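You operate a simulated robot arm through the tools that you are given. There is no shell and no other tool. Be economical: measure what you need, move in short steps, check, and stop when the job is done.

Carry out the task below with a simulated two-armed robot. There is one attempt and no reset: what you move stays moved.

TASK
Fetch the white dust cap and stand it on the rack end of the deck ledge. Put the 40 roll tag from the top of the electrician's bench on the ring under the granule hopper and the 30 roll tag on top of the black rubber buffer. Take the red sieve on the top of the electrician's bench and put it away on the top of the sieve bench. Take the yellow brush and put it on the bench top under the tags. Turn the speed dial to 50. Pick up the fibre tag with one hand, pass it to the other hand and put it on the top of the sample cabinet. Push the sample drawer shut. Take the blue tied sack and leave it on the top of the sieve bench. Fetch the sample jar with the latest date from the service bench top and set it on top of the black roll of deck seal. Put the white bulb on the service bench top away on the lower fence shelf. Do these in any order. Set down upright: white dust cap, roll tag, blue tied sack, sample jar.

Only the result counts: the job must be done as asked and must still hold three seconds after the hand-in. Knocking over, shifting, dropping, spilling or breaking anything else fails it. Lids that push on must go on centred and level and be pressed home; caps that screw on are set level and turned clockwise until they are tight.

THE ROBOT
Two 7-joint arms with two-finger parallel grippers on one trunk, on a base that drives. Base frame: it is fixed to the floor where the robot stands at the start and does not move with it; the origin is under the middle of the robot, x ahead of it, y to its left, z up. Units: m, rad, N and s.
The left shoulder is at the start at [0.05, 0.168, 1.207], the right one opposite. Places, roughly: bench top under the tags (43x24 cm) [0.52, 0.02, 0.86]; black rubber buffer (6x6x6 cm) [0.6, 0, 0.9]; blue tied sack (12x11x20 cm) [-2.8, 8.7, 0.9]; fibre tag [3.5, 5, 1]; lower fence shelf (66x21 cm) [-9.92, 0.34, 0.56]; rack end of the deck ledge (60x20 cm) [1.7, 3.98, 0.72]; red sieve [0.5, -1, 0.75]; ring under the granule hopper (17x17 cm) [3.7, 1.58, 0.62]; roll of deck seal (9x9x4 cm) [-14.2, 4, 0.9]; roll tag [0.75, -0.25, 1]; sample drawer [0.8, 8.3, 0.6]; sample jar [-14, 3.5, 1]; speed dial [0.4, 2.3, 1.2]; top of the sample cabinet [0.8, 8.8, 0.8]; top of the sieve bench [-4.3, 8.8, 0.8]; white bulb (4x4x8 cm) [-14.2, 4.8, 0.9]; white dust cap (4x4x8 cm) [0.5, -0.2, 0.9]; yellow brush (13x5x8 cm) [0.5, -1.3, 0.9]. Payload 1.57 kg a hand.
The tool frame of a hand sits at the grasp point between the pads (the TCP): z along the fingers, y along the line on which they close. The tips reach 0.03 m beyond it. Largest opening 0.08 m; finger width 0.017, thickness 0.012; the body of the gripper, 0.04 by 0.082 m, starts 0.08 m behind the TCP.
Orientation is that of the tool frame in the base frame, as a unit quaternion [w, x, y, z]. With the fingers straight down and closing along the base's y, the tool's x points along the base's -x, its y along +y and its z along -z.

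THE INTERFACE
- The arms move only by the tool drive_tool. It takes "left_increments", "right_increments" or both (then of equal length, played together; a hand with none holds still); each is a list of rows, each a list of 6 numbers: the shift along the tool's x, y, z in mm, then the turn, a rotation vector about the tool's x, y, z in rad. In form: [[x, y, z, rx, ry, rz], ...]. A call has 1 to 8 rows; each row shifts and turns the commanded pose from where the row before left it, along the tool's axes as they then stand. "left_gripper" and "right_gripper" are, for a hand that has rows, the gripper command, from -1 (shut) to 1 (fully open), values between in proportion, set as the call begins (left out, the last holds). Each row takes 0.2 s and may step no farther than 0.05 m and 0.15 rad from the row before; otherwise, or with a gripper value out of range, the whole call is refused. Where a pose cannot be reached the arm comes as near as it can. A force on the tool above 40 N (or 10 N above the force at the start of the call, whichever is more), or a blocked arm, ends the call early, and 0.2 s more pass. The fingers move at their own pace (about 0.045 m/s each) and stop on an object; they squeeze with about 33 N. The grip force told is the motor's: it shows also when the fingers shut on nothing. Time passes only in rows, and 0.2 s behind the last, so rows that do not move let the fingers close. It gives the time, the measured TCP pose, the force on the tool (base axes), the opening and the grip force at its end, in the units of the frame above (readings bear some noise), with the torque about the TCP (base axes, N m) and any sound that the robot's microphone picked up.
- Cameras (640 x 400 px; columns grow to the right, rows downward): "scene" is now at [0.1185, -0.0264, 1.4053]; the picture's right is [-0.30, -0.95, 0.00], its down [-0.66, 0.21, -0.72] and it looks along [0.69, -0.22, -0.69] (base axes); focal length 252 px, centre (320, 200). "left" rides on the left gripper at [0.072, 0.007, -0.122] in its tool frame; the picture's right is [-0.09, 1.00, 0.00], its down [-0.84, -0.08, -0.54] and it looks along [-0.54, -0.05, 0.84] (tool axes); focal length 238 px, centre (320, 200). "right" rides on the right gripper at [0.072, -0.007, -0.122] in its tool frame; the picture's right is [0.09, 1.00, 0.00], its down [-0.84, 0.08, -0.54] and it looks along [-0.54, 0.05, 0.84] (tool axes); focal length 238 px, centre (320, 200). There is no depth. A picture from a camera that has moved, and an enlarged one, comes with that camera's place and axes in the base frame and with its lens.
- camera(camera): a new picture of that camera. No time passes.
- lift_body(by): slides the trunk up (or, below 0, down) by that many m; the arms and the scene camera ride with it, the base frame stays. It gives what a move gives, with no picture.
- drive_base(legs): drives the robot by 1 to 6 legs, each [ahead, left, turn to the left] in m, m and rad, along the robot's own axes; the way and the turn of a leg run together, so that a leg with both is an arc; at most 1.5 m and 3.142 rad a leg. The arms and the cameras ride along, it lands a little off, and it stops where it bumps. It gives what a move gives.
- turn_head(pan, tilt): turns the head with the scene camera to pan (to the left, within 1.396 rad either way) and tilt (down, from -0.506 to 1.204), counted from straight ahead of the robot. It gives what a move gives.
- close_up(camera, box): a new picture of the part [left, top, right, bottom] of that camera's present view, enlarged. No time passes.
- sign_off(): hands the job in; it is judged then, once.

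Go step by step. Nothing tells you exact positions but the pictures and the camera data: compare them with the known pose of the tool, close in by small moves and look again before you grip or let go. The budget is 535 turns and 328 pictures, counting those below and the enlarged ones. Unless the task says otherwise, let go and move clear before handing in, and close with one line.

The tools are called after ">>>" by a JSON object that holds its "name" and its "arguments". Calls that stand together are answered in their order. drive_tool: Moves the arms, as the interface text tells. Its arguments: {"type":"object","properties":{"left_increments":{"type":"array"},"left_gripper":{"type":"number"},"right_increments":{"type":"array"},"right_gripper":{"type":"number"}},"required":[]} The other tools are called the same way: lift_body (by) slides the trunk up or down; drive_base (legs) drives the base; turn_head (pan, tilt) turns the head that bears the scene camera; camera (camera) takes a picture; close_up (camera, box) takes an enlarged picture of a part of a camera's view; sign_off () hands the job in.

At the start:

```text
time: 0.0
left_tcp_pos: [0.4569, 0.098, 1.1407]
left_ee_rot: [0.001, 0.0, 1.0, 0.0]
left_ft_force: [-0.1, -0.3, 0.3]
left_ft_torque: [-0.01, 0.0, -0.01]
left_gripper_width: 0.0803
left_finger_force: 0.1
right_tcp_pos: [0.4102, -0.2386, 1.112]
right_ee_rot: [0.0, -0.001, 1.0, -0.001]
right_ft_force: [-0.4, -0.1, 0.5]
right_ft_torque: [0.0, -0.01, -0.02]
right_gripper_width: 0.0799
right_finger_force: 0.2
trunk travel left (down, up): [-0.375, 0.068]
robot x, y, heading: [-0.0008, -0.0014, -0.003]
head pan, tilt: [-0.304, 0.761]
```

scene: 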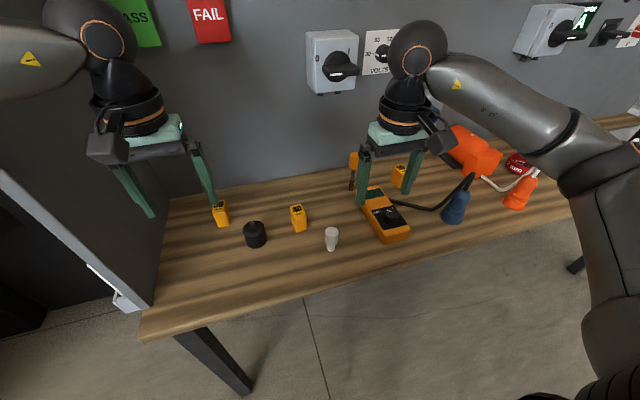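
right: 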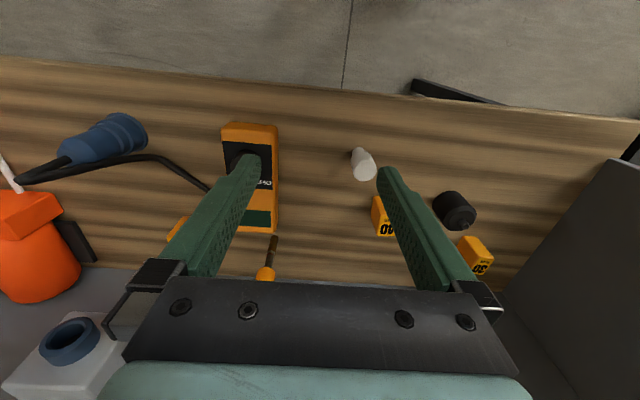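
left: 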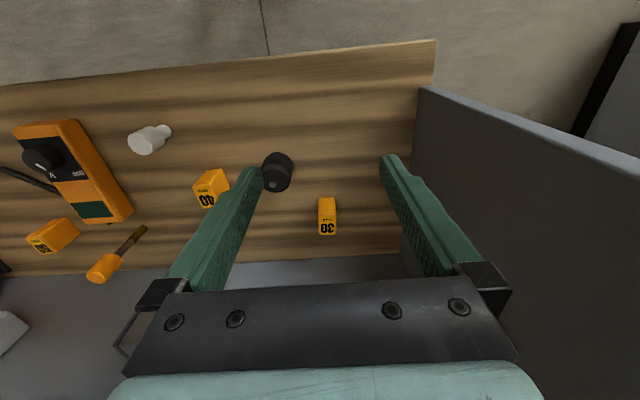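

I see the bench with the 30/40 tags, the black buffer and the white cap. I take closer looks before moving.

>>> {"name": "close_up", "arguments": {"camera": "scene", "box": [160, 140, 480, 340]}}

>>> {"name": "close_up", "arguments": {"camera": "right", "box": [320, 120, 640, 320]}}

>>> {"name": "turn_head", "arguments": {"pan": -1.2, "tilt": 0.5}}

>>> {"name": "camera", "arguments": {"camera": "scene"}}

>>> {"name": "turn_head", "arguments": {"pan": 1.2, "tilt": 0.3}}

>>> {"name": "camera", "arguments": {"camera": "scene"}}

```text
2.00 times, centred on (320, 240) of scene
camera zoom: at [0.1185, -0.0264, 1.4053], right [-0.3, -0.95, 0.0], down [-0.66, 0.21, -0.72], along [0.69, -0.22, -0.69], focal length 505 px, centre (320, 120)
```

zoom: 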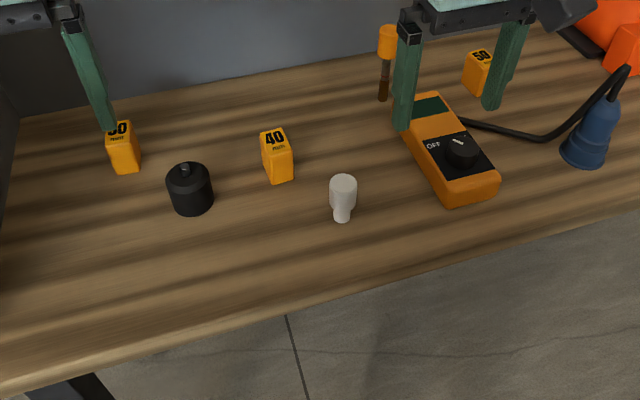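

```text
2.00 times, centred on (480, 220) of right
camera zoom: at [0.3389, -0.2447, 1.2343], right [-0.09, 1.0, 0.0], down [0.84, 0.08, 0.54], along [0.54, 0.05, -0.84], focal length 477 px, centre (0, 160)
```

zoom: 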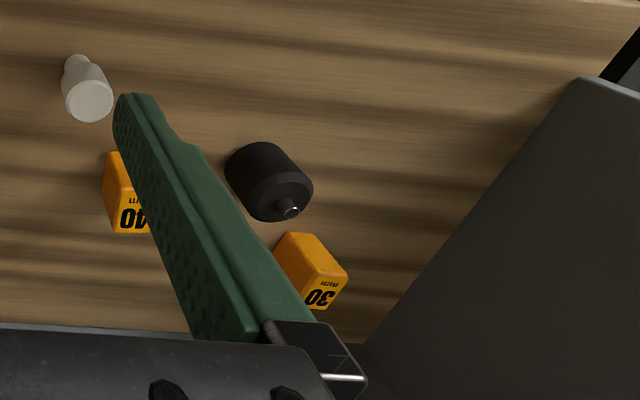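

```text
time: 1.2
left_tcp_pos: [0.4561, 0.0981, 1.1413]
left_ee_rot: [0.002, 0.0, 1.0, 0.0]
left_ft_force: [-0.6, 0.1, -0.5]
left_ft_torque: [0.01, -0.01, -0.01]
left_gripper_width: 0.0802
left_finger_force: 0.0
right_tcp_pos: [0.4108, -0.2374, 1.1116]
right_ee_rot: [0.0, -0.001, 1.0, 0.001]
right_ft_force: [0.6, -0.6, -0.1]
right_ft_torque: [0.05, -0.01, 0.0]
right_gripper_width: 0.0799
right_finger_force: 0.0
trunk travel left (down, up): [-0.375, 0.068]
robot x, y, heading: [-0.0008, 0.0029, 0.002]
head pan, tilt: [-1.201, 0.499]
```

```text
322 pictures are left
camera scene: at [0.0728, -0.0866, 1.4282], right [-0.93, -0.36, 0.0], down [-0.17, 0.45, -0.88], along [0.32, -0.82, -0.48], focal length 252 px, centre (320, 200)
```

scene: 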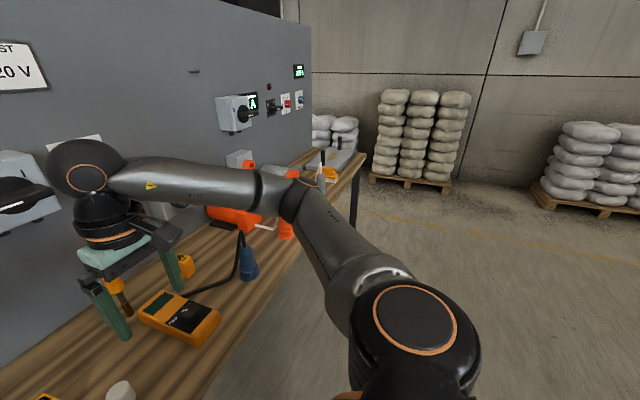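

```text
time: 3.4
left_tcp_pos: [0.4551, 0.0979, 1.1407]
left_ee_rot: [0.0, 0.0, 1.0, 0.0]
left_ft_force: [0.6, 0.3, -0.2]
left_ft_torque: [0.01, 0.01, -0.01]
left_gripper_width: 0.08
left_finger_force: 0.1
right_tcp_pos: [0.4102, -0.2363, 1.1126]
right_ee_rot: [0.0, 0.0, 1.0, 0.001]
right_ft_force: [0.2, 0.1, -0.2]
right_ft_torque: [0.02, 0.01, -0.02]
right_gripper_width: 0.0802
right_finger_force: 0.0
trunk travel left (down, up): [-0.375, 0.068]
robot x, y, heading: [0.0037, -0.0032, -0.0]
head pan, tilt: [1.201, 0.3]
```

```text
321 pictures are left
camera scene: at [0.0737, 0.0852, 1.4466], right [0.93, -0.36, 0.0], down [-0.11, -0.28, -0.96], along [0.35, 0.89, -0.3], focal length 252 px, centre (320, 200)
```

scene: 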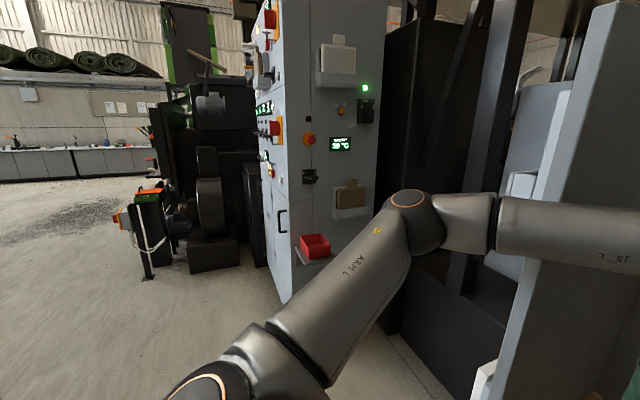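

Tags read 30, 40 and 50. The buffer seems to carry a nub on top; I look closer.

>>> {"name": "close_up", "arguments": {"camera": "right", "box": [340, 120, 500, 280]}}

>>> {"name": "close_up", "arguments": {"camera": "left", "box": [110, 110, 350, 260]}}

```text
2.50 times, centred on (420, 200) of right
camera zoom: at [0.3389, -0.2447, 1.2343], right [-0.09, 1.0, 0.0], down [0.84, 0.08, 0.54], along [0.54, 0.05, -0.84], focal length 596 px, centre (70, 200)
```

zoom: 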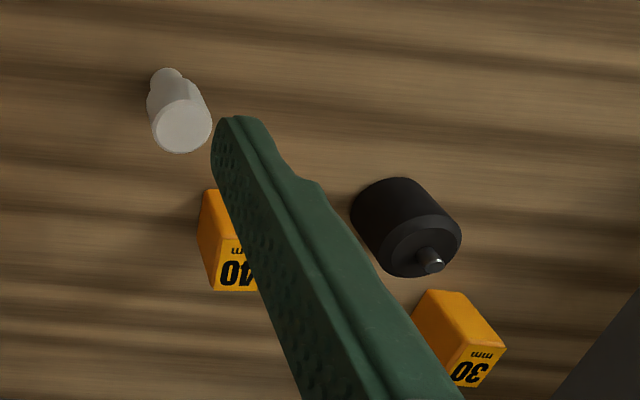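

```text
2.67 times, centred on (230, 185) of left
camera zoom: at [0.384, 0.1036, 1.2645], right [0.09, 1.0, 0.0], down [0.84, -0.08, 0.54], along [0.54, -0.05, -0.84], focal length 636 px, centre (560, 240)
```

zoom: 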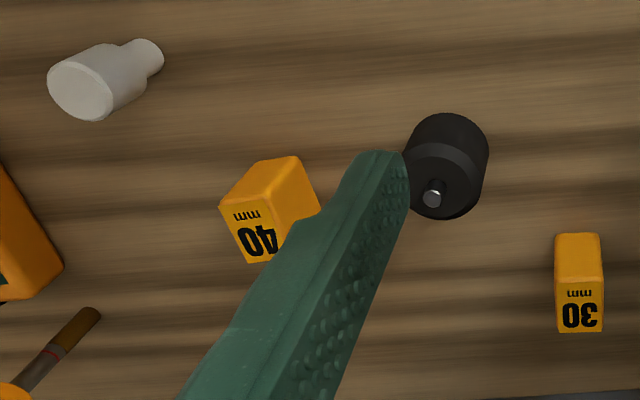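

The tags are upright blocks with the label on top. I drive a bit nearer and take a level view of the tag area.

>>> {"name": "drive_base", "arguments": {"legs": [[0.1, 0, 0]]}}

>>> {"name": "turn_head", "arguments": {"pan": 0, "tilt": 0.9}}

>>> {"name": "camera", "arguments": {"camera": "left"}}

>>> {"name": "camera", "arguments": {"camera": "scene"}}

```text
time: 4.6
left_tcp_pos: [0.4985, 0.0915, 1.1506]
left_ee_rot: [0.011, 0.024, 1.0, 0.009]
left_ft_force: [0.4, 0.5, -0.1]
left_ft_torque: [0.01, -0.02, -0.02]
left_gripper_width: 0.0799
left_finger_force: 0.0
right_tcp_pos: [0.4734, -0.2348, 1.1229]
right_ee_rot: [0.015, -0.006, 1.0, 0.001]
right_ft_force: [-1.1, -1.0, 0.0]
right_ft_torque: [0.01, 0.01, 0.0]
right_gripper_width: 0.0802
right_finger_force: 0.1
trunk travel left (down, up): [-0.375, 0.068]
robot x, y, heading: [0.0843, 0.0002, 0.021]
head pan, tilt: [1.201, 0.3]
stopped in leg 1: the robot was blocked; the commanded pose is now the measured one
```

```text
time: 6.0
left_tcp_pos: [0.4987, 0.0925, 1.1504]
left_ee_rot: [0.012, 0.025, 1.0, 0.011]
left_ft_force: [-0.5, -0.5, -0.8]
left_ft_torque: [-0.01, 0.0, 0.02]
left_gripper_width: 0.0799
left_finger_force: 0.0
right_tcp_pos: [0.4714, -0.2359, 1.1246]
right_ee_rot: [0.017, -0.005, 1.0, 0.001]
right_ft_force: [-0.1, -0.9, 0.8]
right_ft_torque: [0.0, 0.03, 0.03]
right_gripper_width: 0.0801
right_finger_force: 0.1
trunk travel left (down, up): [-0.375, 0.068]
robot x, y, heading: [0.0849, 0.0002, 0.01]
head pan, tilt: [0.0, 0.901]
```

```text
318 pictures are left
camera left: at [0.424, 0.0991, 1.2719], right [0.14, 0.99, 0.02], down [0.82, -0.13, 0.56], along [0.56, -0.06, -0.83], focal length 238 px, centre (320, 200)
```

left: 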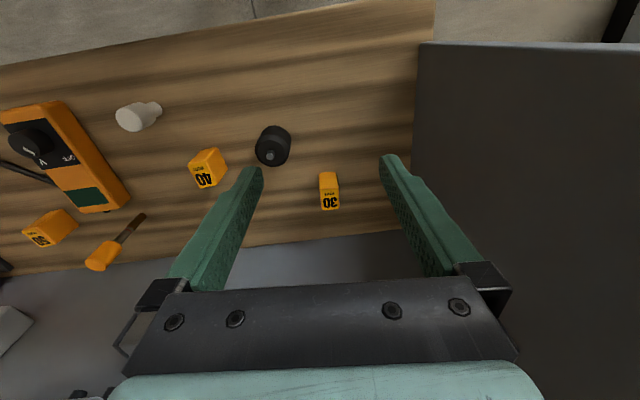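

```text
317 pictures are left
camera scene: at [0.1668, -0.0036, 1.3974], right [0.01, -1.0, 0.0], down [-0.76, -0.01, -0.65], along [0.65, 0.01, -0.76], focal length 252 px, centre (320, 200)
```

scene: 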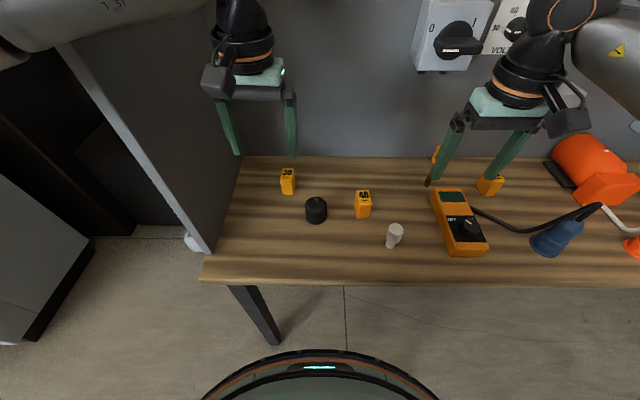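

The arm elbow probably touched the partition. I back off a little and shift right before reaching for the 30 tag.

>>> {"name": "drive_base", "arguments": {"legs": [[-0.03, -0.12, -0.01]]}}

>>> {"name": "camera", "arguments": {"camera": "left"}}

```text
time: 7.3
left_tcp_pos: [0.4982, -0.0302, 1.1354]
left_ee_rot: [-0.006, 0.025, 1.0, 0.007]
left_ft_force: [0.0, -0.3, 0.0]
left_ft_torque: [0.05, 0.0, -0.04]
left_gripper_width: 0.0798
left_finger_force: 0.0
right_tcp_pos: [0.4664, -0.3602, 1.1119]
right_ee_rot: [0.0, 0.0, 1.0, 0.0]
right_ft_force: [0.6, -0.6, 0.3]
right_ft_torque: [0.02, 0.0, 0.01]
right_gripper_width: 0.08
right_finger_force: 0.0
trunk travel left (down, up): [-0.375, 0.068]
robot x, y, heading: [0.0585, -0.1183, -0.005]
head pan, tilt: [0.0, 0.901]
```

```text
316 pictures are left
camera left: at [0.4287, -0.0231, 1.2598], right [0.14, 0.99, 0.01], down [0.84, -0.13, 0.53], along [0.53, -0.06, -0.85], focal length 238 px, centre (320, 200)
```

left: 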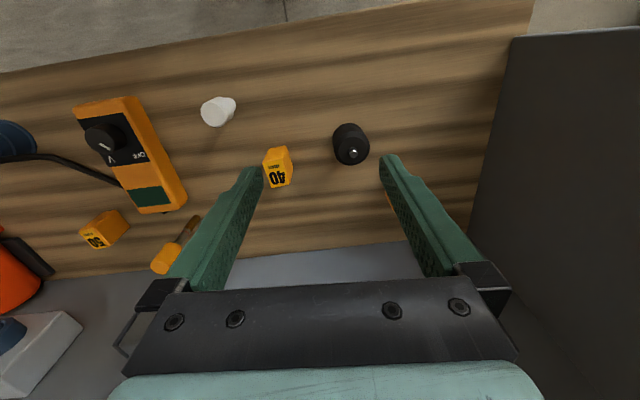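

>>> {"name": "drive_tool", "arguments": {"left_increments": [[-35, 24.6, 17, 0.003, -0.002, -0.01], [-35, 24.6, 17, 0.003, -0.002, -0.01], [-35, 24.6, 17, 0.003, -0.002, -0.01], [-35, 24.6, 17, 0.003, -0.002, -0.01], [-35, 24.6, 17, 0.002, -0.004, -0.01]]}}

>>> {"name": "camera", "arguments": {"camera": "left"}}

>>> {"name": "camera", "arguments": {"camera": "scene"}}

```text
time: 8.5
left_tcp_pos: [0.6741, 0.0887, 1.0474]
left_ee_rot: [-0.001, 0.001, 1.0, 0.001]
left_ft_force: [0.1, -0.2, 0.6]
left_ft_torque: [0.01, -0.01, -0.01]
left_gripper_width: 0.0803
left_finger_force: 0.1
right_tcp_pos: [0.4659, -0.3596, 1.1124]
right_ee_rot: [0.001, 0.0, 1.0, 0.0]
right_ft_force: [0.5, -0.1, -0.5]
right_ft_torque: [0.01, 0.01, 0.03]
right_gripper_width: 0.08
right_finger_force: 0.1
trunk travel left (down, up): [-0.375, 0.068]
robot x, y, heading: [0.0551, -0.122, -0.005]
head pan, tilt: [0.0, 0.901]
```

```text
315 pictures are left
camera left: at [0.6031, 0.0945, 1.1706], right [0.09, 1.0, 0.0], down [0.84, -0.08, 0.54], along [0.54, -0.05, -0.84], focal length 238 px, centre (320, 200)
```

left: 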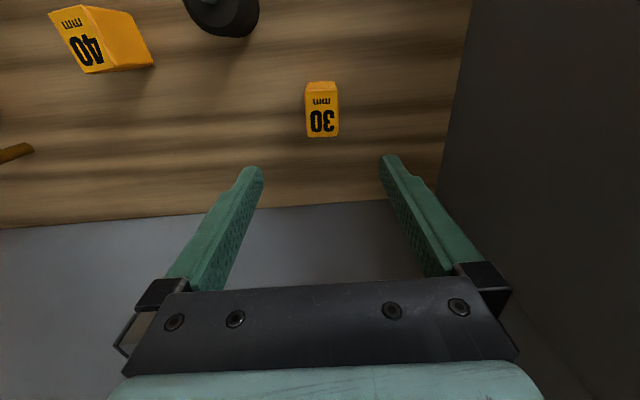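

```text
314 pictures are left
camera scene: at [0.1719, -0.1237, 1.3942], right [0.0, -1.0, 0.0], down [-0.78, 0.0, -0.62], along [0.62, 0.0, -0.78], focal length 252 px, centre (320, 200)
```

scene: 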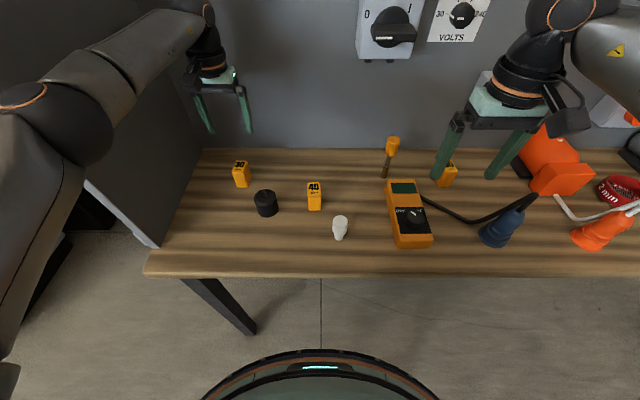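

>>> {"name": "drive_tool", "arguments": {"left_increments": [[9, 1, 40, 0, 0, 0], [0, 0, 40, 0, 0, 0], [0, 0, 25, 0, 0, 0]]}}

>>> {"name": "camera", "arguments": {"camera": "left"}}

```text
time: 9.3
left_tcp_pos: [0.6659, 0.0896, 0.9439]
left_ee_rot: [-0.002, -0.001, 1.0, 0.001]
left_ft_force: [-0.1, 0.5, 0.9]
left_ft_torque: [-0.02, -0.03, 0.01]
left_gripper_width: 0.0796
left_finger_force: 0.0
right_tcp_pos: [0.4658, -0.3594, 1.1116]
right_ee_rot: [0.001, 0.001, 1.0, 0.0]
right_ft_force: [0.0, 0.0, -0.7]
right_ft_torque: [-0.01, 0.0, 0.0]
right_gripper_width: 0.0798
right_finger_force: 0.0
trunk travel left (down, up): [-0.375, 0.068]
robot x, y, heading: [0.0566, -0.123, -0.001]
head pan, tilt: [0.0, 0.901]
```

```text
313 pictures are left
camera left: at [0.5943, 0.0949, 1.0674], right [0.09, 1.0, 0.0], down [0.84, -0.08, 0.54], along [0.54, -0.05, -0.84], focal length 238 px, centre (320, 200)
```

left: 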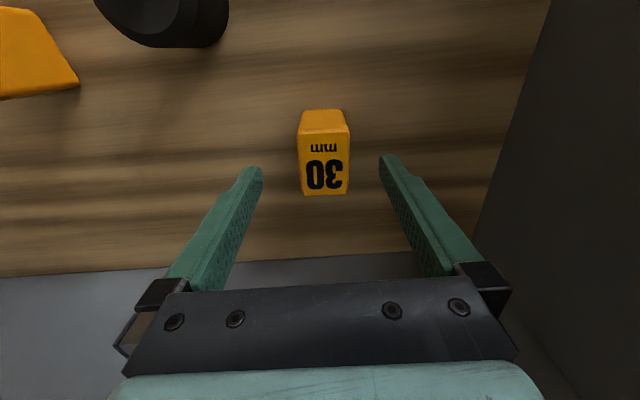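

>>> {"name": "drive_tool", "arguments": {"left_increments": [[2, 1, 22, 0, 0, 0], [0, 0, 22, 0, 0, 0]]}}

>>> {"name": "drive_tool", "arguments": {"left_increments": [[0, 0, 0, 0, 0, 0], [0, 0, 0, 0, 0, 0], [0, 0, 0, 0, 0, 0], [0, 0, 0, 0, 0, 0]], "left_gripper": -1}}

>>> {"name": "camera", "arguments": {"camera": "left"}}

```text
time: 9.9
left_tcp_pos: [0.666, 0.091, 0.9003]
left_ee_rot: [0.0, 0.0, 1.0, 0.001]
left_ft_force: [0.4, -0.1, -0.1]
left_ft_torque: [0.0, 0.0, -0.04]
left_gripper_width: 0.0799
left_finger_force: 0.0
right_tcp_pos: [0.4656, -0.3597, 1.1124]
right_ee_rot: [0.0, 0.0, 1.0, 0.0]
right_ft_force: [-0.3, 0.1, -1.3]
right_ft_torque: [0.01, 0.0, 0.03]
right_gripper_width: 0.08
right_finger_force: 0.1
trunk travel left (down, up): [-0.375, 0.068]
robot x, y, heading: [0.0551, -0.1193, -0.002]
head pan, tilt: [0.0, 0.901]
```

```text
time: 10.9
left_tcp_pos: [0.6642, 0.0905, 0.9003]
left_ee_rot: [-0.001, -0.001, 1.0, 0.0]
left_ft_force: [-0.3, 0.3, -0.2]
left_ft_torque: [0.02, 0.0, 0.0]
left_gripper_width: 0.0334
left_finger_force: 24.9
right_tcp_pos: [0.4657, -0.3581, 1.1115]
right_ee_rot: [0.0, 0.001, 1.0, 0.0]
right_ft_force: [0.2, 0.0, 0.2]
right_ft_torque: [0.01, 0.03, -0.02]
right_gripper_width: 0.0802
right_finger_force: 0.0
trunk travel left (down, up): [-0.375, 0.068]
robot x, y, heading: [0.0549, -0.1204, -0.001]
head pan, tilt: [0.0, 0.901]
```

```text
312 pictures are left
camera left: at [0.5934, 0.0963, 1.024], right [0.09, 1.0, 0.0], down [0.84, -0.08, 0.54], along [0.54, -0.05, -0.84], focal length 238 px, centre (320, 200)
```

left: 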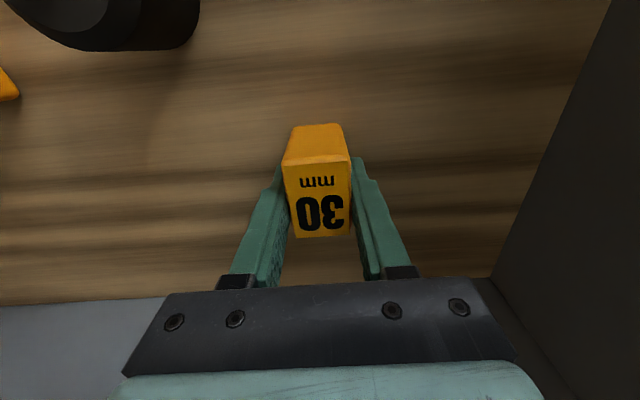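

Gripped at 33 mm. I lift it, back away and tilt it so the head camera can see whether its underside is hollow for the buffer's stud.

>>> {"name": "drive_tool", "arguments": {"left_increments": [[0, 0, -40, 0, 0, 0], [0, 0, -45, 0, 0, 0], [0, 0, -45, 0, 0, 0], [40, 0, -20, 0, 0, 0]]}}

>>> {"name": "drive_base", "arguments": {"legs": [[-0.45, 0, 0]]}}

>>> {"name": "drive_tool", "arguments": {"left_increments": [[20, 10, -20, 0.14, 0, 0], [20, 10, -20, 0.14, 0, 0], [0, 10, -20, 0.14, 0, 0], [0, 10, -20, 0.14, 0, 0], [0, 0, 0, 0.14, 0, 0], [0, 0, 0, 0.14, 0, 0], [0, 0, 0, 0.14, 0, 0], [0, 0, 0, 0.14, 0, 0]]}}

>>> {"name": "turn_head", "arguments": {"pan": 0.3, "tilt": 0.6}}

>>> {"name": "camera", "arguments": {"camera": "scene"}}

```text
time: 11.9
left_tcp_pos: [0.6239, 0.0918, 1.0532]
left_ee_rot: [0.0, -0.001, 1.0, 0.0]
left_ft_force: [-0.5, -0.8, -0.4]
left_ft_torque: [0.03, -0.02, -0.03]
left_gripper_width: 0.0
left_finger_force: 21.2
right_tcp_pos: [0.4654, -0.3586, 1.1124]
right_ee_rot: [0.0, 0.001, 1.0, 0.0]
right_ft_force: [0.0, -0.6, 0.7]
right_ft_torque: [-0.02, 0.01, 0.01]
right_gripper_width: 0.08
right_finger_force: 0.0
trunk travel left (down, up): [-0.375, 0.068]
robot x, y, heading: [0.0558, -0.12, 0.001]
head pan, tilt: [0.0, 0.901]
```

```text
time: 14.6
left_tcp_pos: [0.1738, 0.0904, 1.051]
left_ee_rot: [0.0, 0.001, 1.0, 0.001]
left_ft_force: [0.1, -0.1, -0.3]
left_ft_torque: [0.0, 0.01, -0.02]
left_gripper_width: 0.0
left_finger_force: 20.9
right_tcp_pos: [0.0111, -0.3603, 1.1111]
right_ee_rot: [0.0, 0.002, 1.0, 0.0]
right_ft_force: [0.1, 0.5, 0.1]
right_ft_torque: [-0.01, 0.01, 0.02]
right_gripper_width: 0.08
right_finger_force: 0.1
trunk travel left (down, up): [-0.375, 0.068]
robot x, y, heading: [-0.3957, -0.1148, -0.007]
head pan, tilt: [0.0, 0.901]
```

```text
time: 16.4
left_tcp_pos: [0.1356, 0.1461, 1.1219]
left_ee_rot: [0.0, 0.001, 0.847, -0.531]
left_ft_force: [-0.7, -0.1, -0.5]
left_ft_torque: [0.01, -0.02, -0.01]
left_gripper_width: 0.0002
left_finger_force: 21.0
right_tcp_pos: [0.0116, -0.3601, 1.1121]
right_ee_rot: [0.001, 0.002, 1.0, 0.001]
right_ft_force: [-0.4, 0.0, -0.8]
right_ft_torque: [0.06, -0.01, 0.02]
right_gripper_width: 0.0802
right_finger_force: 0.0
trunk travel left (down, up): [-0.375, 0.068]
robot x, y, heading: [-0.3977, -0.1216, -0.009]
head pan, tilt: [0.0, 0.901]
```

```text
time: 17.2
left_tcp_pos: [0.1344, 0.1466, 1.1212]
left_ee_rot: [-0.002, 0.0, 0.848, -0.53]
left_ft_force: [-0.2, 0.3, -0.4]
left_ft_torque: [0.01, 0.02, -0.04]
left_gripper_width: 0.0
left_finger_force: 21.1
right_tcp_pos: [0.0125, -0.36, 1.1121]
right_ee_rot: [0.001, 0.003, 1.0, 0.0]
right_ft_force: [0.1, 0.1, -1.0]
right_ft_torque: [-0.03, 0.0, 0.01]
right_gripper_width: 0.0798
right_finger_force: 0.0
trunk travel left (down, up): [-0.375, 0.068]
robot x, y, heading: [-0.3966, -0.1166, -0.005]
head pan, tilt: [0.3, 0.6]
```

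```text
311 pictures are left
camera scene: at [-0.2721, -0.096, 1.419], right [0.29, -0.96, 0.0], down [-0.54, -0.16, -0.82], along [0.79, 0.24, -0.57], focal length 252 px, centre (320, 200)
```

scene: 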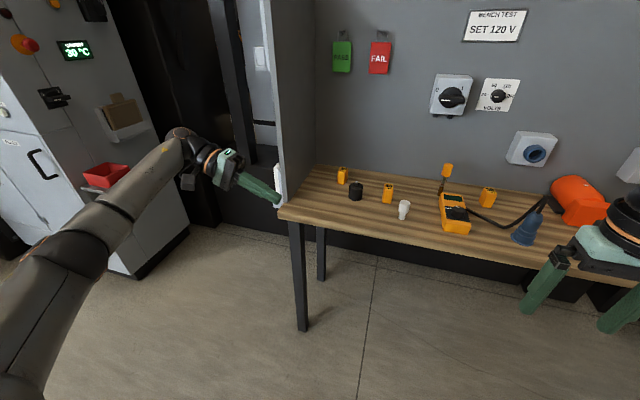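

The gripper is empty: the tag slipped out on lifting and seems still to stand. I look closely at its state.

>>> {"name": "close_up", "arguments": {"camera": "scene", "box": [310, 150, 430, 225]}}

>>> {"name": "drive_tool", "arguments": {"left_increments": [[0, 0, 0, -0.14, 0, 0], [0, 0, 0, -0.14, 0, 0], [0, 0, 0, -0.14, 0, 0], [0, 0, 0, -0.14, 0, 0], [0, 0, 0, -0.14, 0, 0], [0, 0, 0, -0.14, 0, 0], [0, 0, 0, -0.14, 0, 0], [0, 0, 0, -0.14, 0, 0]], "left_gripper": 1}}

```text
5.33 times, centred on (370, 188) of scene
camera zoom: at [-0.2721, -0.096, 1.419], right [0.29, -0.96, 0.0], down [-0.54, -0.16, -0.82], along [0.79, 0.24, -0.57], focal length 1346 px, centre (53, 267)
```

zoom: 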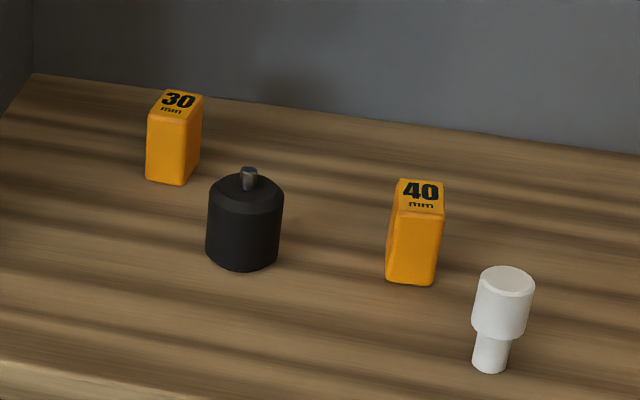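

```text
time: 19.0
left_tcp_pos: [0.1342, 0.1444, 1.121]
left_ee_rot: [-0.001, 0.001, 1.0, 0.002]
left_ft_force: [0.0, 0.3, -0.5]
left_ft_torque: [0.03, 0.0, -0.01]
left_gripper_width: 0.0801
left_finger_force: 0.1
right_tcp_pos: [0.0121, -0.3595, 1.1116]
right_ee_rot: [0.0, 0.003, 1.0, 0.0]
right_ft_force: [-0.2, 0.2, -0.5]
right_ft_torque: [0.01, 0.01, 0.0]
right_gripper_width: 0.08
right_finger_force: 0.1
trunk travel left (down, up): [-0.375, 0.068]
robot x, y, heading: [-0.401, -0.1194, -0.005]
head pan, tilt: [0.3, 0.6]
```

>>> {"name": "drive_base", "arguments": {"legs": [[0.45, 0, 0.005]]}}

>>> {"name": "drive_tool", "arguments": {"left_increments": [[-40, -27, 0, 0, 0, 0], [-40, -27, 0, 0, 0, 0], [0, 0, 45, 0, 0, 0], [0, 0, 45, 0, 0, 0], [0, 0, 40, 0, 0, 0]]}}

>>> {"name": "camera", "arguments": {"camera": "left"}}

```text
time: 21.7
left_tcp_pos: [0.5684, 0.137, 1.1288]
left_ee_rot: [0.006, 0.006, 1.0, 0.004]
left_ft_force: [0.1, 0.1, 0.4]
left_ft_torque: [-0.02, -0.03, -0.03]
left_gripper_width: 0.08
left_finger_force: 0.0
right_tcp_pos: [0.4496, -0.3643, 1.1146]
right_ee_rot: [0.004, 0.001, 1.0, 0.002]
right_ft_force: [0.0, -0.6, 0.4]
right_ft_torque: [0.04, -0.02, 0.04]
right_gripper_width: 0.08
right_finger_force: 0.0
trunk travel left (down, up): [-0.375, 0.068]
robot x, y, heading: [0.0466, -0.1254, 0.0]
head pan, tilt: [0.3, 0.6]
stopped in leg 1: the robot was blocked; the commanded pose is now the measured one
```

```text
time: 22.9
left_tcp_pos: [0.6574, 0.0847, 0.9924]
left_ee_rot: [0.0, 0.003, 1.0, 0.003]
left_ft_force: [0.7, -1.0, -0.5]
left_ft_torque: [0.01, 0.02, -0.03]
left_gripper_width: 0.0802
left_finger_force: 0.1
right_tcp_pos: [0.4579, -0.3597, 1.1118]
right_ee_rot: [0.001, 0.0, 1.0, 0.0]
right_ft_force: [0.5, -0.2, -0.7]
right_ft_torque: [-0.01, -0.02, -0.01]
right_gripper_width: 0.08
right_finger_force: 0.1
trunk travel left (down, up): [-0.375, 0.068]
robot x, y, heading: [0.0458, -0.1214, -0.003]
head pan, tilt: [0.3, 0.6]
```

```text
309 pictures are left
camera left: at [0.586, 0.0917, 1.1156], right [0.1, 0.99, 0.0], down [0.84, -0.09, 0.54], along [0.54, -0.05, -0.84], focal length 238 px, centre (320, 200)
```

left: 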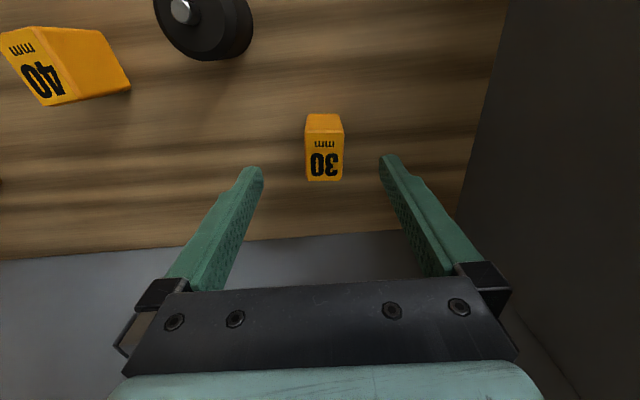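

>>> {"name": "drive_tool", "arguments": {"left_increments": [[-8, 3, 45, 0, 0, 0], [0, 0, 48, 0, 0, 0]]}}

>>> {"name": "drive_tool", "arguments": {"left_increments": [[0, 0, 0, 0, 0, 0], [0, 0, 0, 0, 0, 0], [0, 0, 0, 0, 0, 0], [0, 0, 0, 0, 0, 0], [0, 0, 0, 0, 0, 0], [0, 0, 0, 0, 0, 0]], "left_gripper": -1}}

>>> {"name": "drive_tool", "arguments": {"left_increments": [[0, 0, -5, 0, 0, 0], [0, 0, -5, 0, 0, 0]]}}

>>> {"name": "camera", "arguments": {"camera": "left"}}

```text
time: 23.5
left_tcp_pos: [0.6638, 0.0902, 0.9016]
left_ee_rot: [0.001, 0.004, 1.0, 0.002]
left_ft_force: [0.5, -0.4, -0.1]
left_ft_torque: [-0.01, 0.02, 0.05]
left_gripper_width: 0.08
left_finger_force: 0.0
right_tcp_pos: [0.4582, -0.3608, 1.1121]
right_ee_rot: [0.0, 0.0, 1.0, 0.0]
right_ft_force: [0.2, 1.1, 0.1]
right_ft_torque: [-0.01, 0.02, 0.02]
right_gripper_width: 0.0799
right_finger_force: 0.1
trunk travel left (down, up): [-0.375, 0.068]
robot x, y, heading: [0.0508, -0.1263, 0.006]
head pan, tilt: [0.3, 0.6]
```

```text
time: 24.9
left_tcp_pos: [0.6645, 0.0902, 0.9023]
left_ee_rot: [-0.001, 0.004, 1.0, 0.002]
left_ft_force: [0.4, 0.0, -0.4]
left_ft_torque: [-0.03, 0.01, 0.03]
left_gripper_width: 0.0331
left_finger_force: 33.3
right_tcp_pos: [0.4586, -0.3595, 1.1123]
right_ee_rot: [0.0, 0.0, 1.0, 0.0]
right_ft_force: [0.6, 0.1, -0.4]
right_ft_torque: [0.02, 0.01, 0.01]
right_gripper_width: 0.0801
right_finger_force: 0.0
trunk travel left (down, up): [-0.375, 0.068]
robot x, y, heading: [0.0468, -0.1248, -0.0]
head pan, tilt: [0.3, 0.6]
```

```text
time: 25.5
left_tcp_pos: [0.6637, 0.0913, 0.9098]
left_ee_rot: [0.001, 0.003, 1.0, 0.002]
left_ft_force: [0.3, -0.6, 0.1]
left_ft_torque: [0.02, 0.03, 0.01]
left_gripper_width: 0.0333
left_finger_force: 33.0
right_tcp_pos: [0.4578, -0.3598, 1.1121]
right_ee_rot: [0.0, 0.0, 1.0, 0.0]
right_ft_force: [-0.3, -0.2, -0.5]
right_ft_torque: [-0.02, 0.01, 0.02]
right_gripper_width: 0.0801
right_finger_force: 0.1
trunk travel left (down, up): [-0.375, 0.068]
robot x, y, heading: [0.0446, -0.1214, -0.001]
head pan, tilt: [0.3, 0.6]
```

```text
308 pictures are left
camera left: at [0.5926, 0.097, 1.033], right [0.1, 0.99, 0.0], down [0.84, -0.09, 0.54], along [0.54, -0.05, -0.84], focal length 238 px, centre (320, 200)
```

left: 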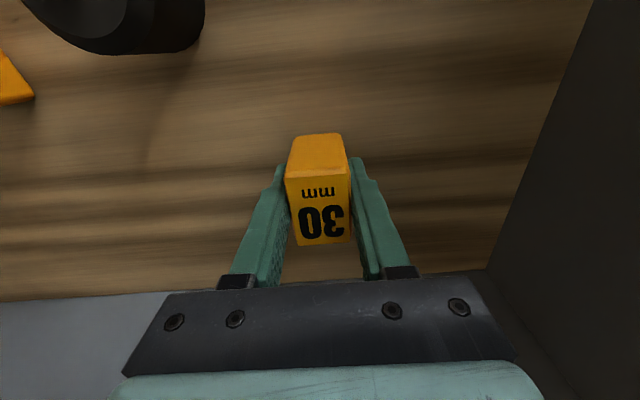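

>>> {"name": "drive_tool", "arguments": {"left_increments": [[0, 0, -6, 0, 0, 0], [0, 0, -8, 0, 0, 0], [0, 0, -10, 0, 0, 0], [0, 0, -12, 0, 0, 0], [0, 0, -12, 0, 0, 0], [0, 0, -12, 0, 0, 0]]}}

>>> {"name": "camera", "arguments": {"camera": "left"}}

```text
time: 26.9
left_tcp_pos: [0.6636, 0.0912, 0.9685]
left_ee_rot: [0.0, 0.004, 1.0, 0.002]
left_ft_force: [0.0, 0.0, -0.8]
left_ft_torque: [0.04, -0.02, 0.01]
left_gripper_width: 0.0332
left_finger_force: 32.6
right_tcp_pos: [0.458, -0.36, 1.112]
right_ee_rot: [0.0, 0.0, 1.0, 0.0]
right_ft_force: [-1.0, -0.2, -0.3]
right_ft_torque: [-0.01, 0.02, 0.02]
right_gripper_width: 0.0799
right_finger_force: 0.1
trunk travel left (down, up): [-0.375, 0.068]
robot x, y, heading: [0.0479, -0.1194, -0.003]
head pan, tilt: [0.3, 0.6]
```

```text
307 pictures are left
camera left: at [0.5915, 0.097, 1.0907], right [0.1, 1.0, 0.0], down [0.84, -0.09, 0.54], along [0.54, -0.05, -0.84], focal length 238 px, centre (320, 200)
```

left: 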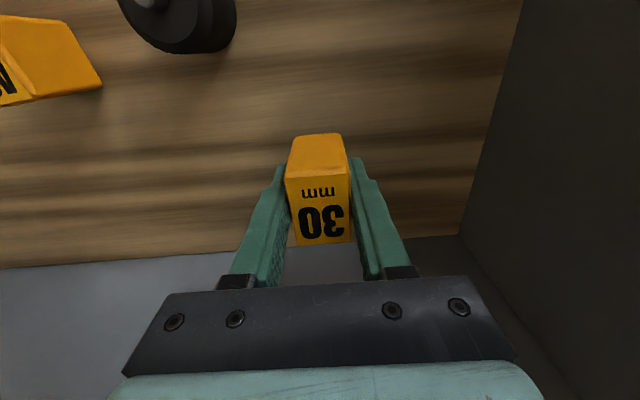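

Now it holds. I lift it high, back away and tilt to see its underside.

>>> {"name": "drive_tool", "arguments": {"left_increments": [[0, 0, -15, 0, 0, 0], [0, 0, -20, 0, 0, 0], [0, 0, -20, 0, 0, 0], [0, 0, -20, 0, 0, 0], [0, 0, -15, 0, 0, 0]]}}

>>> {"name": "drive_base", "arguments": {"legs": [[-0.35, 0, 0]]}}

>>> {"name": "drive_tool", "arguments": {"left_increments": [[20, -10, -15, 0.14, 0, 0], [20, -5, -15, 0.14, 0, 0], [0, 5, -15, 0.14, 0, 0], [0, 0, -15, 0.14, 0, 0], [0, 0, 0, 0.14, 0, 0], [0, 0, 0, 0.14, 0, 0], [0, 0, 0, 0.14, 0, 0], [0, 0, 0, 0.14, 0, 0]]}}

>>> {"name": "close_up", "arguments": {"camera": "scene", "box": [160, 80, 480, 280]}}

```text
time: 28.1
left_tcp_pos: [0.6658, 0.0901, 1.058]
left_ee_rot: [0.0, 0.004, 1.0, 0.001]
left_ft_force: [0.3, 0.6, -0.9]
left_ft_torque: [0.02, 0.02, -0.02]
left_gripper_width: 0.0334
left_finger_force: 32.9
right_tcp_pos: [0.4581, -0.3603, 1.1109]
right_ee_rot: [0.0, 0.0, 1.0, 0.001]
right_ft_force: [0.1, -0.4, 0.8]
right_ft_torque: [0.01, 0.05, -0.01]
right_gripper_width: 0.0802
right_finger_force: 0.1
trunk travel left (down, up): [-0.375, 0.068]
robot x, y, heading: [0.0462, -0.1198, 0.004]
head pan, tilt: [0.3, 0.6]
```

```text
time: 30.4
left_tcp_pos: [0.3189, 0.0907, 1.0583]
left_ee_rot: [0.001, 0.004, 1.0, 0.002]
left_ft_force: [-0.5, -0.4, 0.2]
left_ft_torque: [0.01, -0.02, -0.02]
left_gripper_width: 0.033
left_finger_force: 33.3
right_tcp_pos: [0.1104, -0.3597, 1.1131]
right_ee_rot: [0.0, 0.0, 1.0, -0.001]
right_ft_force: [0.2, 0.4, 0.0]
right_ft_torque: [-0.01, -0.01, 0.0]
right_gripper_width: 0.08
right_finger_force: 0.1
trunk travel left (down, up): [-0.375, 0.068]
robot x, y, heading: [-0.2995, -0.1198, 0.001]
head pan, tilt: [0.3, 0.6]
```

```text
time: 32.2
left_tcp_pos: [0.2799, 0.0936, 1.1145]
left_ee_rot: [-0.001, 0.004, 0.847, -0.531]
left_ft_force: [-0.9, 0.6, -0.5]
left_ft_torque: [-0.02, 0.02, -0.01]
left_gripper_width: 0.0334
left_finger_force: 32.8
right_tcp_pos: [0.1125, -0.3599, 1.1124]
right_ee_rot: [-0.001, 0.0, 1.0, 0.0]
right_ft_force: [0.2, -0.3, 0.1]
right_ft_torque: [0.0, 0.01, 0.0]
right_gripper_width: 0.0801
right_finger_force: 0.2
trunk travel left (down, up): [-0.375, 0.068]
robot x, y, heading: [-0.2983, -0.123, 0.003]
head pan, tilt: [0.3, 0.6]
```

```text
2.00 times, centred on (320, 180) of scene
camera zoom: at [-0.1741, -0.0978, 1.4191], right [0.3, -0.95, 0.0], down [-0.54, -0.17, -0.82], along [0.79, 0.24, -0.57], focal length 505 px, centre (320, 240)
```

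zoom: 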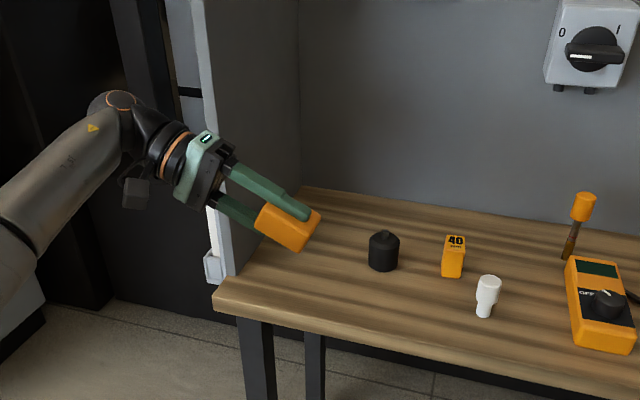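

>>> {"name": "drive_tool", "arguments": {"left_increments": [[0, 0, 0, 0.1, 0.1, 0], [0, 0, 0, 0.1, 0.1, 0], [0, 0, 0, 0.1, 0.1, 0], [0, 0, 0, 0.1, 0.1, 0], [0, 0, 0, 0.1, 0.1, 0]]}}

>>> {"name": "close_up", "arguments": {"camera": "scene", "box": [240, 120, 400, 220]}}

```text
time: 33.4
left_tcp_pos: [0.2024, 0.0595, 1.1388]
left_ee_rot: [-0.187, 0.13, 0.69, -0.687]
left_ft_force: [0.7, 0.1, -1.1]
left_ft_torque: [-0.01, 0.02, -0.04]
left_gripper_width: 0.0333
left_finger_force: 32.7
left hand out of reach, approached as far as the arm can: row 1, 2, 3, 4, 5
right_tcp_pos: [0.1116, -0.3587, 1.112]
right_ee_rot: [0.0, -0.001, 1.0, 0.0]
right_ft_force: [0.4, 0.0, 0.7]
right_ft_torque: [0.01, 0.01, -0.01]
right_gripper_width: 0.08
right_finger_force: 0.1
trunk travel left (down, up): [-0.375, 0.068]
robot x, y, heading: [-0.2977, -0.1218, 0.001]
head pan, tilt: [0.3, 0.6]
```

```text
4.00 times, centred on (320, 170) of scene
camera zoom: at [-0.1743, -0.098, 1.4191], right [0.3, -0.95, 0.0], down [-0.54, -0.17, -0.83], along [0.79, 0.24, -0.56], focal length 1009 px, centre (320, 320)
```

zoom: 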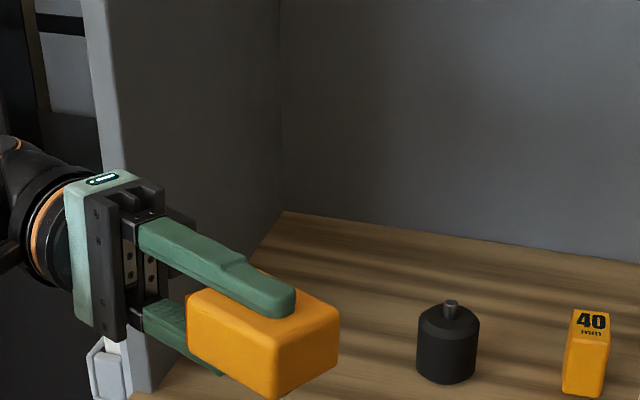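

The tag's underside is solid, so it must balance centred on the stud (or the buffer's flat). I undo the tilt and go back to the bench.

>>> {"name": "drive_tool", "arguments": {"left_increments": [[0, 0, 0, -0.1, -0.1, 0], [0, 0, 0, -0.1, -0.1, 0], [0, 0, 0, -0.1, -0.1, 0], [0, 0, 0, -0.1, -0.1, 0], [0, 0, 0, -0.1, -0.1, 0]]}}

>>> {"name": "drive_tool", "arguments": {"left_increments": [[0, 0, 0, -0.14, 0, 0], [0, 0, 0, -0.14, 0, 0], [0, 0, 0, -0.14, 0, 0], [0, 0, 0, -0.14, 0, 0], [0, 0, 0, -0.14, 0, 0], [0, 0, 0, -0.14, 0, 0], [0, 0, 0, -0.14, 0, 0], [0, 0, 0, -0.14, 0, 0]]}}

>>> {"name": "drive_base", "arguments": {"legs": [[0.3, 0, 0]]}}

>>> {"name": "turn_head", "arguments": {"pan": 0.0, "tilt": 0.75}}

>>> {"name": "close_up", "arguments": {"camera": "scene", "box": [160, 120, 400, 270]}}

>>> {"name": "camera", "arguments": {"camera": "left"}}

```text
time: 34.6
left_tcp_pos: [0.2017, 0.0607, 1.1393]
left_ee_rot: [0.027, 0.0, 0.862, -0.507]
left_ft_force: [0.3, -1.0, -0.5]
left_ft_torque: [0.0, -0.03, 0.01]
left_gripper_width: 0.0333
left_finger_force: 32.9
right_tcp_pos: [0.1094, -0.3601, 1.1131]
right_ee_rot: [0.0, 0.0, 1.0, 0.0]
right_ft_force: [0.1, 0.0, 0.4]
right_ft_torque: [0.01, -0.04, 0.0]
right_gripper_width: 0.0798
right_finger_force: 0.0
trunk travel left (down, up): [-0.375, 0.068]
robot x, y, heading: [-0.3, -0.1205, 0.007]
head pan, tilt: [0.3, 0.6]
```

```text
time: 36.4
left_tcp_pos: [0.2037, 0.0591, 1.1379]
left_ee_rot: [0.023, -0.015, 0.999, 0.029]
left_ft_force: [-0.4, 0.4, -0.4]
left_ft_torque: [-0.02, 0.03, -0.02]
left_gripper_width: 0.0332
left_finger_force: 33.0
right_tcp_pos: [0.1124, -0.3599, 1.1119]
right_ee_rot: [0.0, -0.001, 1.0, 0.0]
right_ft_force: [-0.3, -0.5, -0.9]
right_ft_torque: [0.02, -0.04, 0.0]
right_gripper_width: 0.0802
right_finger_force: 0.0
trunk travel left (down, up): [-0.375, 0.068]
robot x, y, heading: [-0.2988, -0.1209, 0.002]
head pan, tilt: [0.3, 0.6]
```

```text
time: 38.4
left_tcp_pos: [0.501, 0.0577, 1.1375]
left_ee_rot: [0.022, -0.012, 0.999, 0.028]
left_ft_force: [-0.2, -1.1, -0.8]
left_ft_torque: [0.0, 0.03, 0.01]
left_gripper_width: 0.0332
left_finger_force: 33.8
right_tcp_pos: [0.4067, -0.3624, 1.1122]
right_ee_rot: [0.001, 0.001, 1.0, 0.0]
right_ft_force: [0.1, -0.1, -0.2]
right_ft_torque: [0.02, -0.04, -0.04]
right_gripper_width: 0.08
right_finger_force: 0.1
trunk travel left (down, up): [-0.375, 0.068]
robot x, y, heading: [-0.001, -0.1269, -0.002]
head pan, tilt: [0.3, 0.6]
```

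```text
time: 39.2
left_tcp_pos: [0.4991, 0.0584, 1.1391]
left_ee_rot: [0.022, -0.012, 0.999, 0.027]
left_ft_force: [0.9, -0.1, -0.6]
left_ft_torque: [-0.02, 0.01, -0.02]
left_gripper_width: 0.0333
left_finger_force: 33.3
right_tcp_pos: [0.4066, -0.362, 1.1122]
right_ee_rot: [0.001, 0.003, 1.0, 0.0]
right_ft_force: [0.1, 0.1, -0.4]
right_ft_torque: [0.0, 0.01, 0.02]
right_gripper_width: 0.0799
right_finger_force: 0.0
trunk travel left (down, up): [-0.375, 0.068]
robot x, y, heading: [-0.0014, -0.1215, -0.002]
head pan, tilt: [0.0, 0.75]
```

```text
2.67 times, centred on (280, 195) of scene
camera zoom: at [0.1204, -0.1248, 1.4062], right [0.0, -1.0, 0.0], down [-0.68, 0.0, -0.73], along [0.73, 0.0, -0.68], focal length 673 px, centre (427, 213)
```

zoom: 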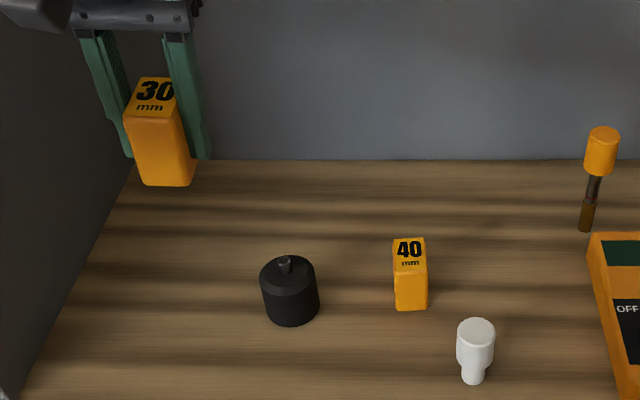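

```text
303 pictures are left
camera left: at [0.4226, 0.0551, 1.2584], right [0.07, 1.0, 0.06], down [0.81, -0.09, 0.57], along [0.58, 0.01, -0.82], focal length 238 px, centre (320, 200)
```

left: 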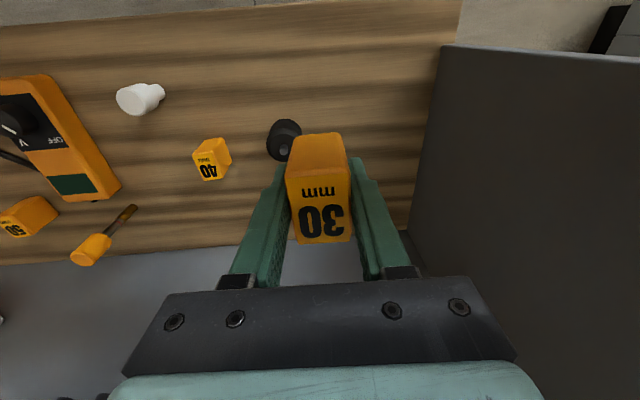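

>>> {"name": "drive_tool", "arguments": {"left_increments": [[-16, -11, 0, 0.014, 0.011, 0.006], [-16, -11, 0, 0.014, 0.011, 0.006], [-16, -11, 0, 0.014, 0.011, 0.006], [-16, -11, 0, 0.014, 0.011, 0.006], [0, 0, 40, 0, 0, 0], [0, 0, 40, 0, 0, 0], [0, 0, 40, 0, 0, 0]]}}

>>> {"name": "camera", "arguments": {"camera": "left"}}

>>> {"name": "close_up", "arguments": {"camera": "scene", "box": [190, 120, 350, 220]}}

>>> {"name": "camera", "arguments": {"camera": "right"}}

```text
time: 40.8
left_tcp_pos: [0.5665, 0.0129, 1.0194]
left_ee_rot: [0.001, 0.0, 1.0, -0.001]
left_ft_force: [0.1, -0.4, -0.5]
left_ft_torque: [-0.02, -0.01, -0.02]
left_gripper_width: 0.0335
left_finger_force: 33.2
right_tcp_pos: [0.4061, -0.3615, 1.1119]
right_ee_rot: [0.0, 0.002, 1.0, 0.001]
right_ft_force: [0.7, -0.4, 0.4]
right_ft_torque: [-0.01, -0.01, -0.04]
right_gripper_width: 0.0797
right_finger_force: 0.0
trunk travel left (down, up): [-0.375, 0.068]
robot x, y, heading: [-0.0054, -0.1264, -0.004]
head pan, tilt: [0.0, 0.75]
```

```text
302 pictures are left
camera left: at [0.4944, 0.0179, 1.1437], right [0.09, 1.0, 0.0], down [0.84, -0.08, 0.54], along [0.54, -0.05, -0.84], focal length 238 px, centre (320, 200)
```

left: 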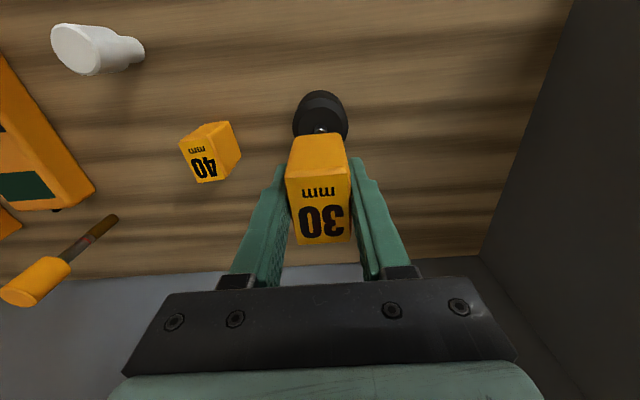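

```text
4.00 times, centred on (270, 170) of scene
camera zoom: at [0.1207, -0.1247, 1.4062], right [0.0, -1.0, 0.0], down [-0.68, 0.0, -0.73], along [0.73, 0.0, -0.68], focal length 1009 px, centre (520, 320)
```

zoom: 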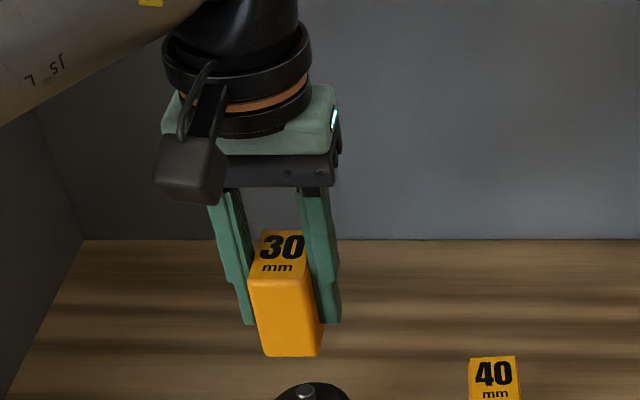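

```text
300 pictures are left
camera right: at [0.336, -0.3683, 1.2344], right [-0.09, 1.0, 0.0], down [0.84, 0.07, 0.54], along [0.54, 0.05, -0.84], focal length 238 px, centre (320, 200)
```

right: 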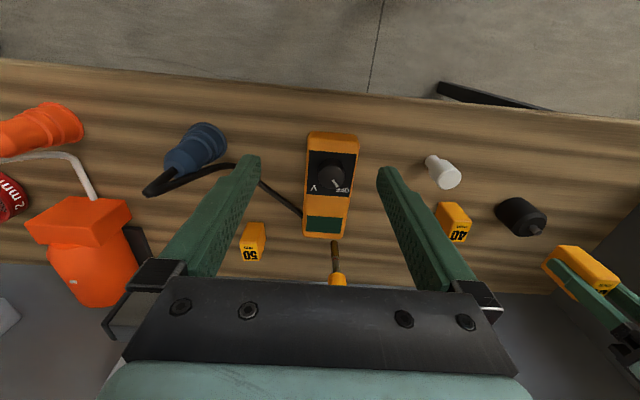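

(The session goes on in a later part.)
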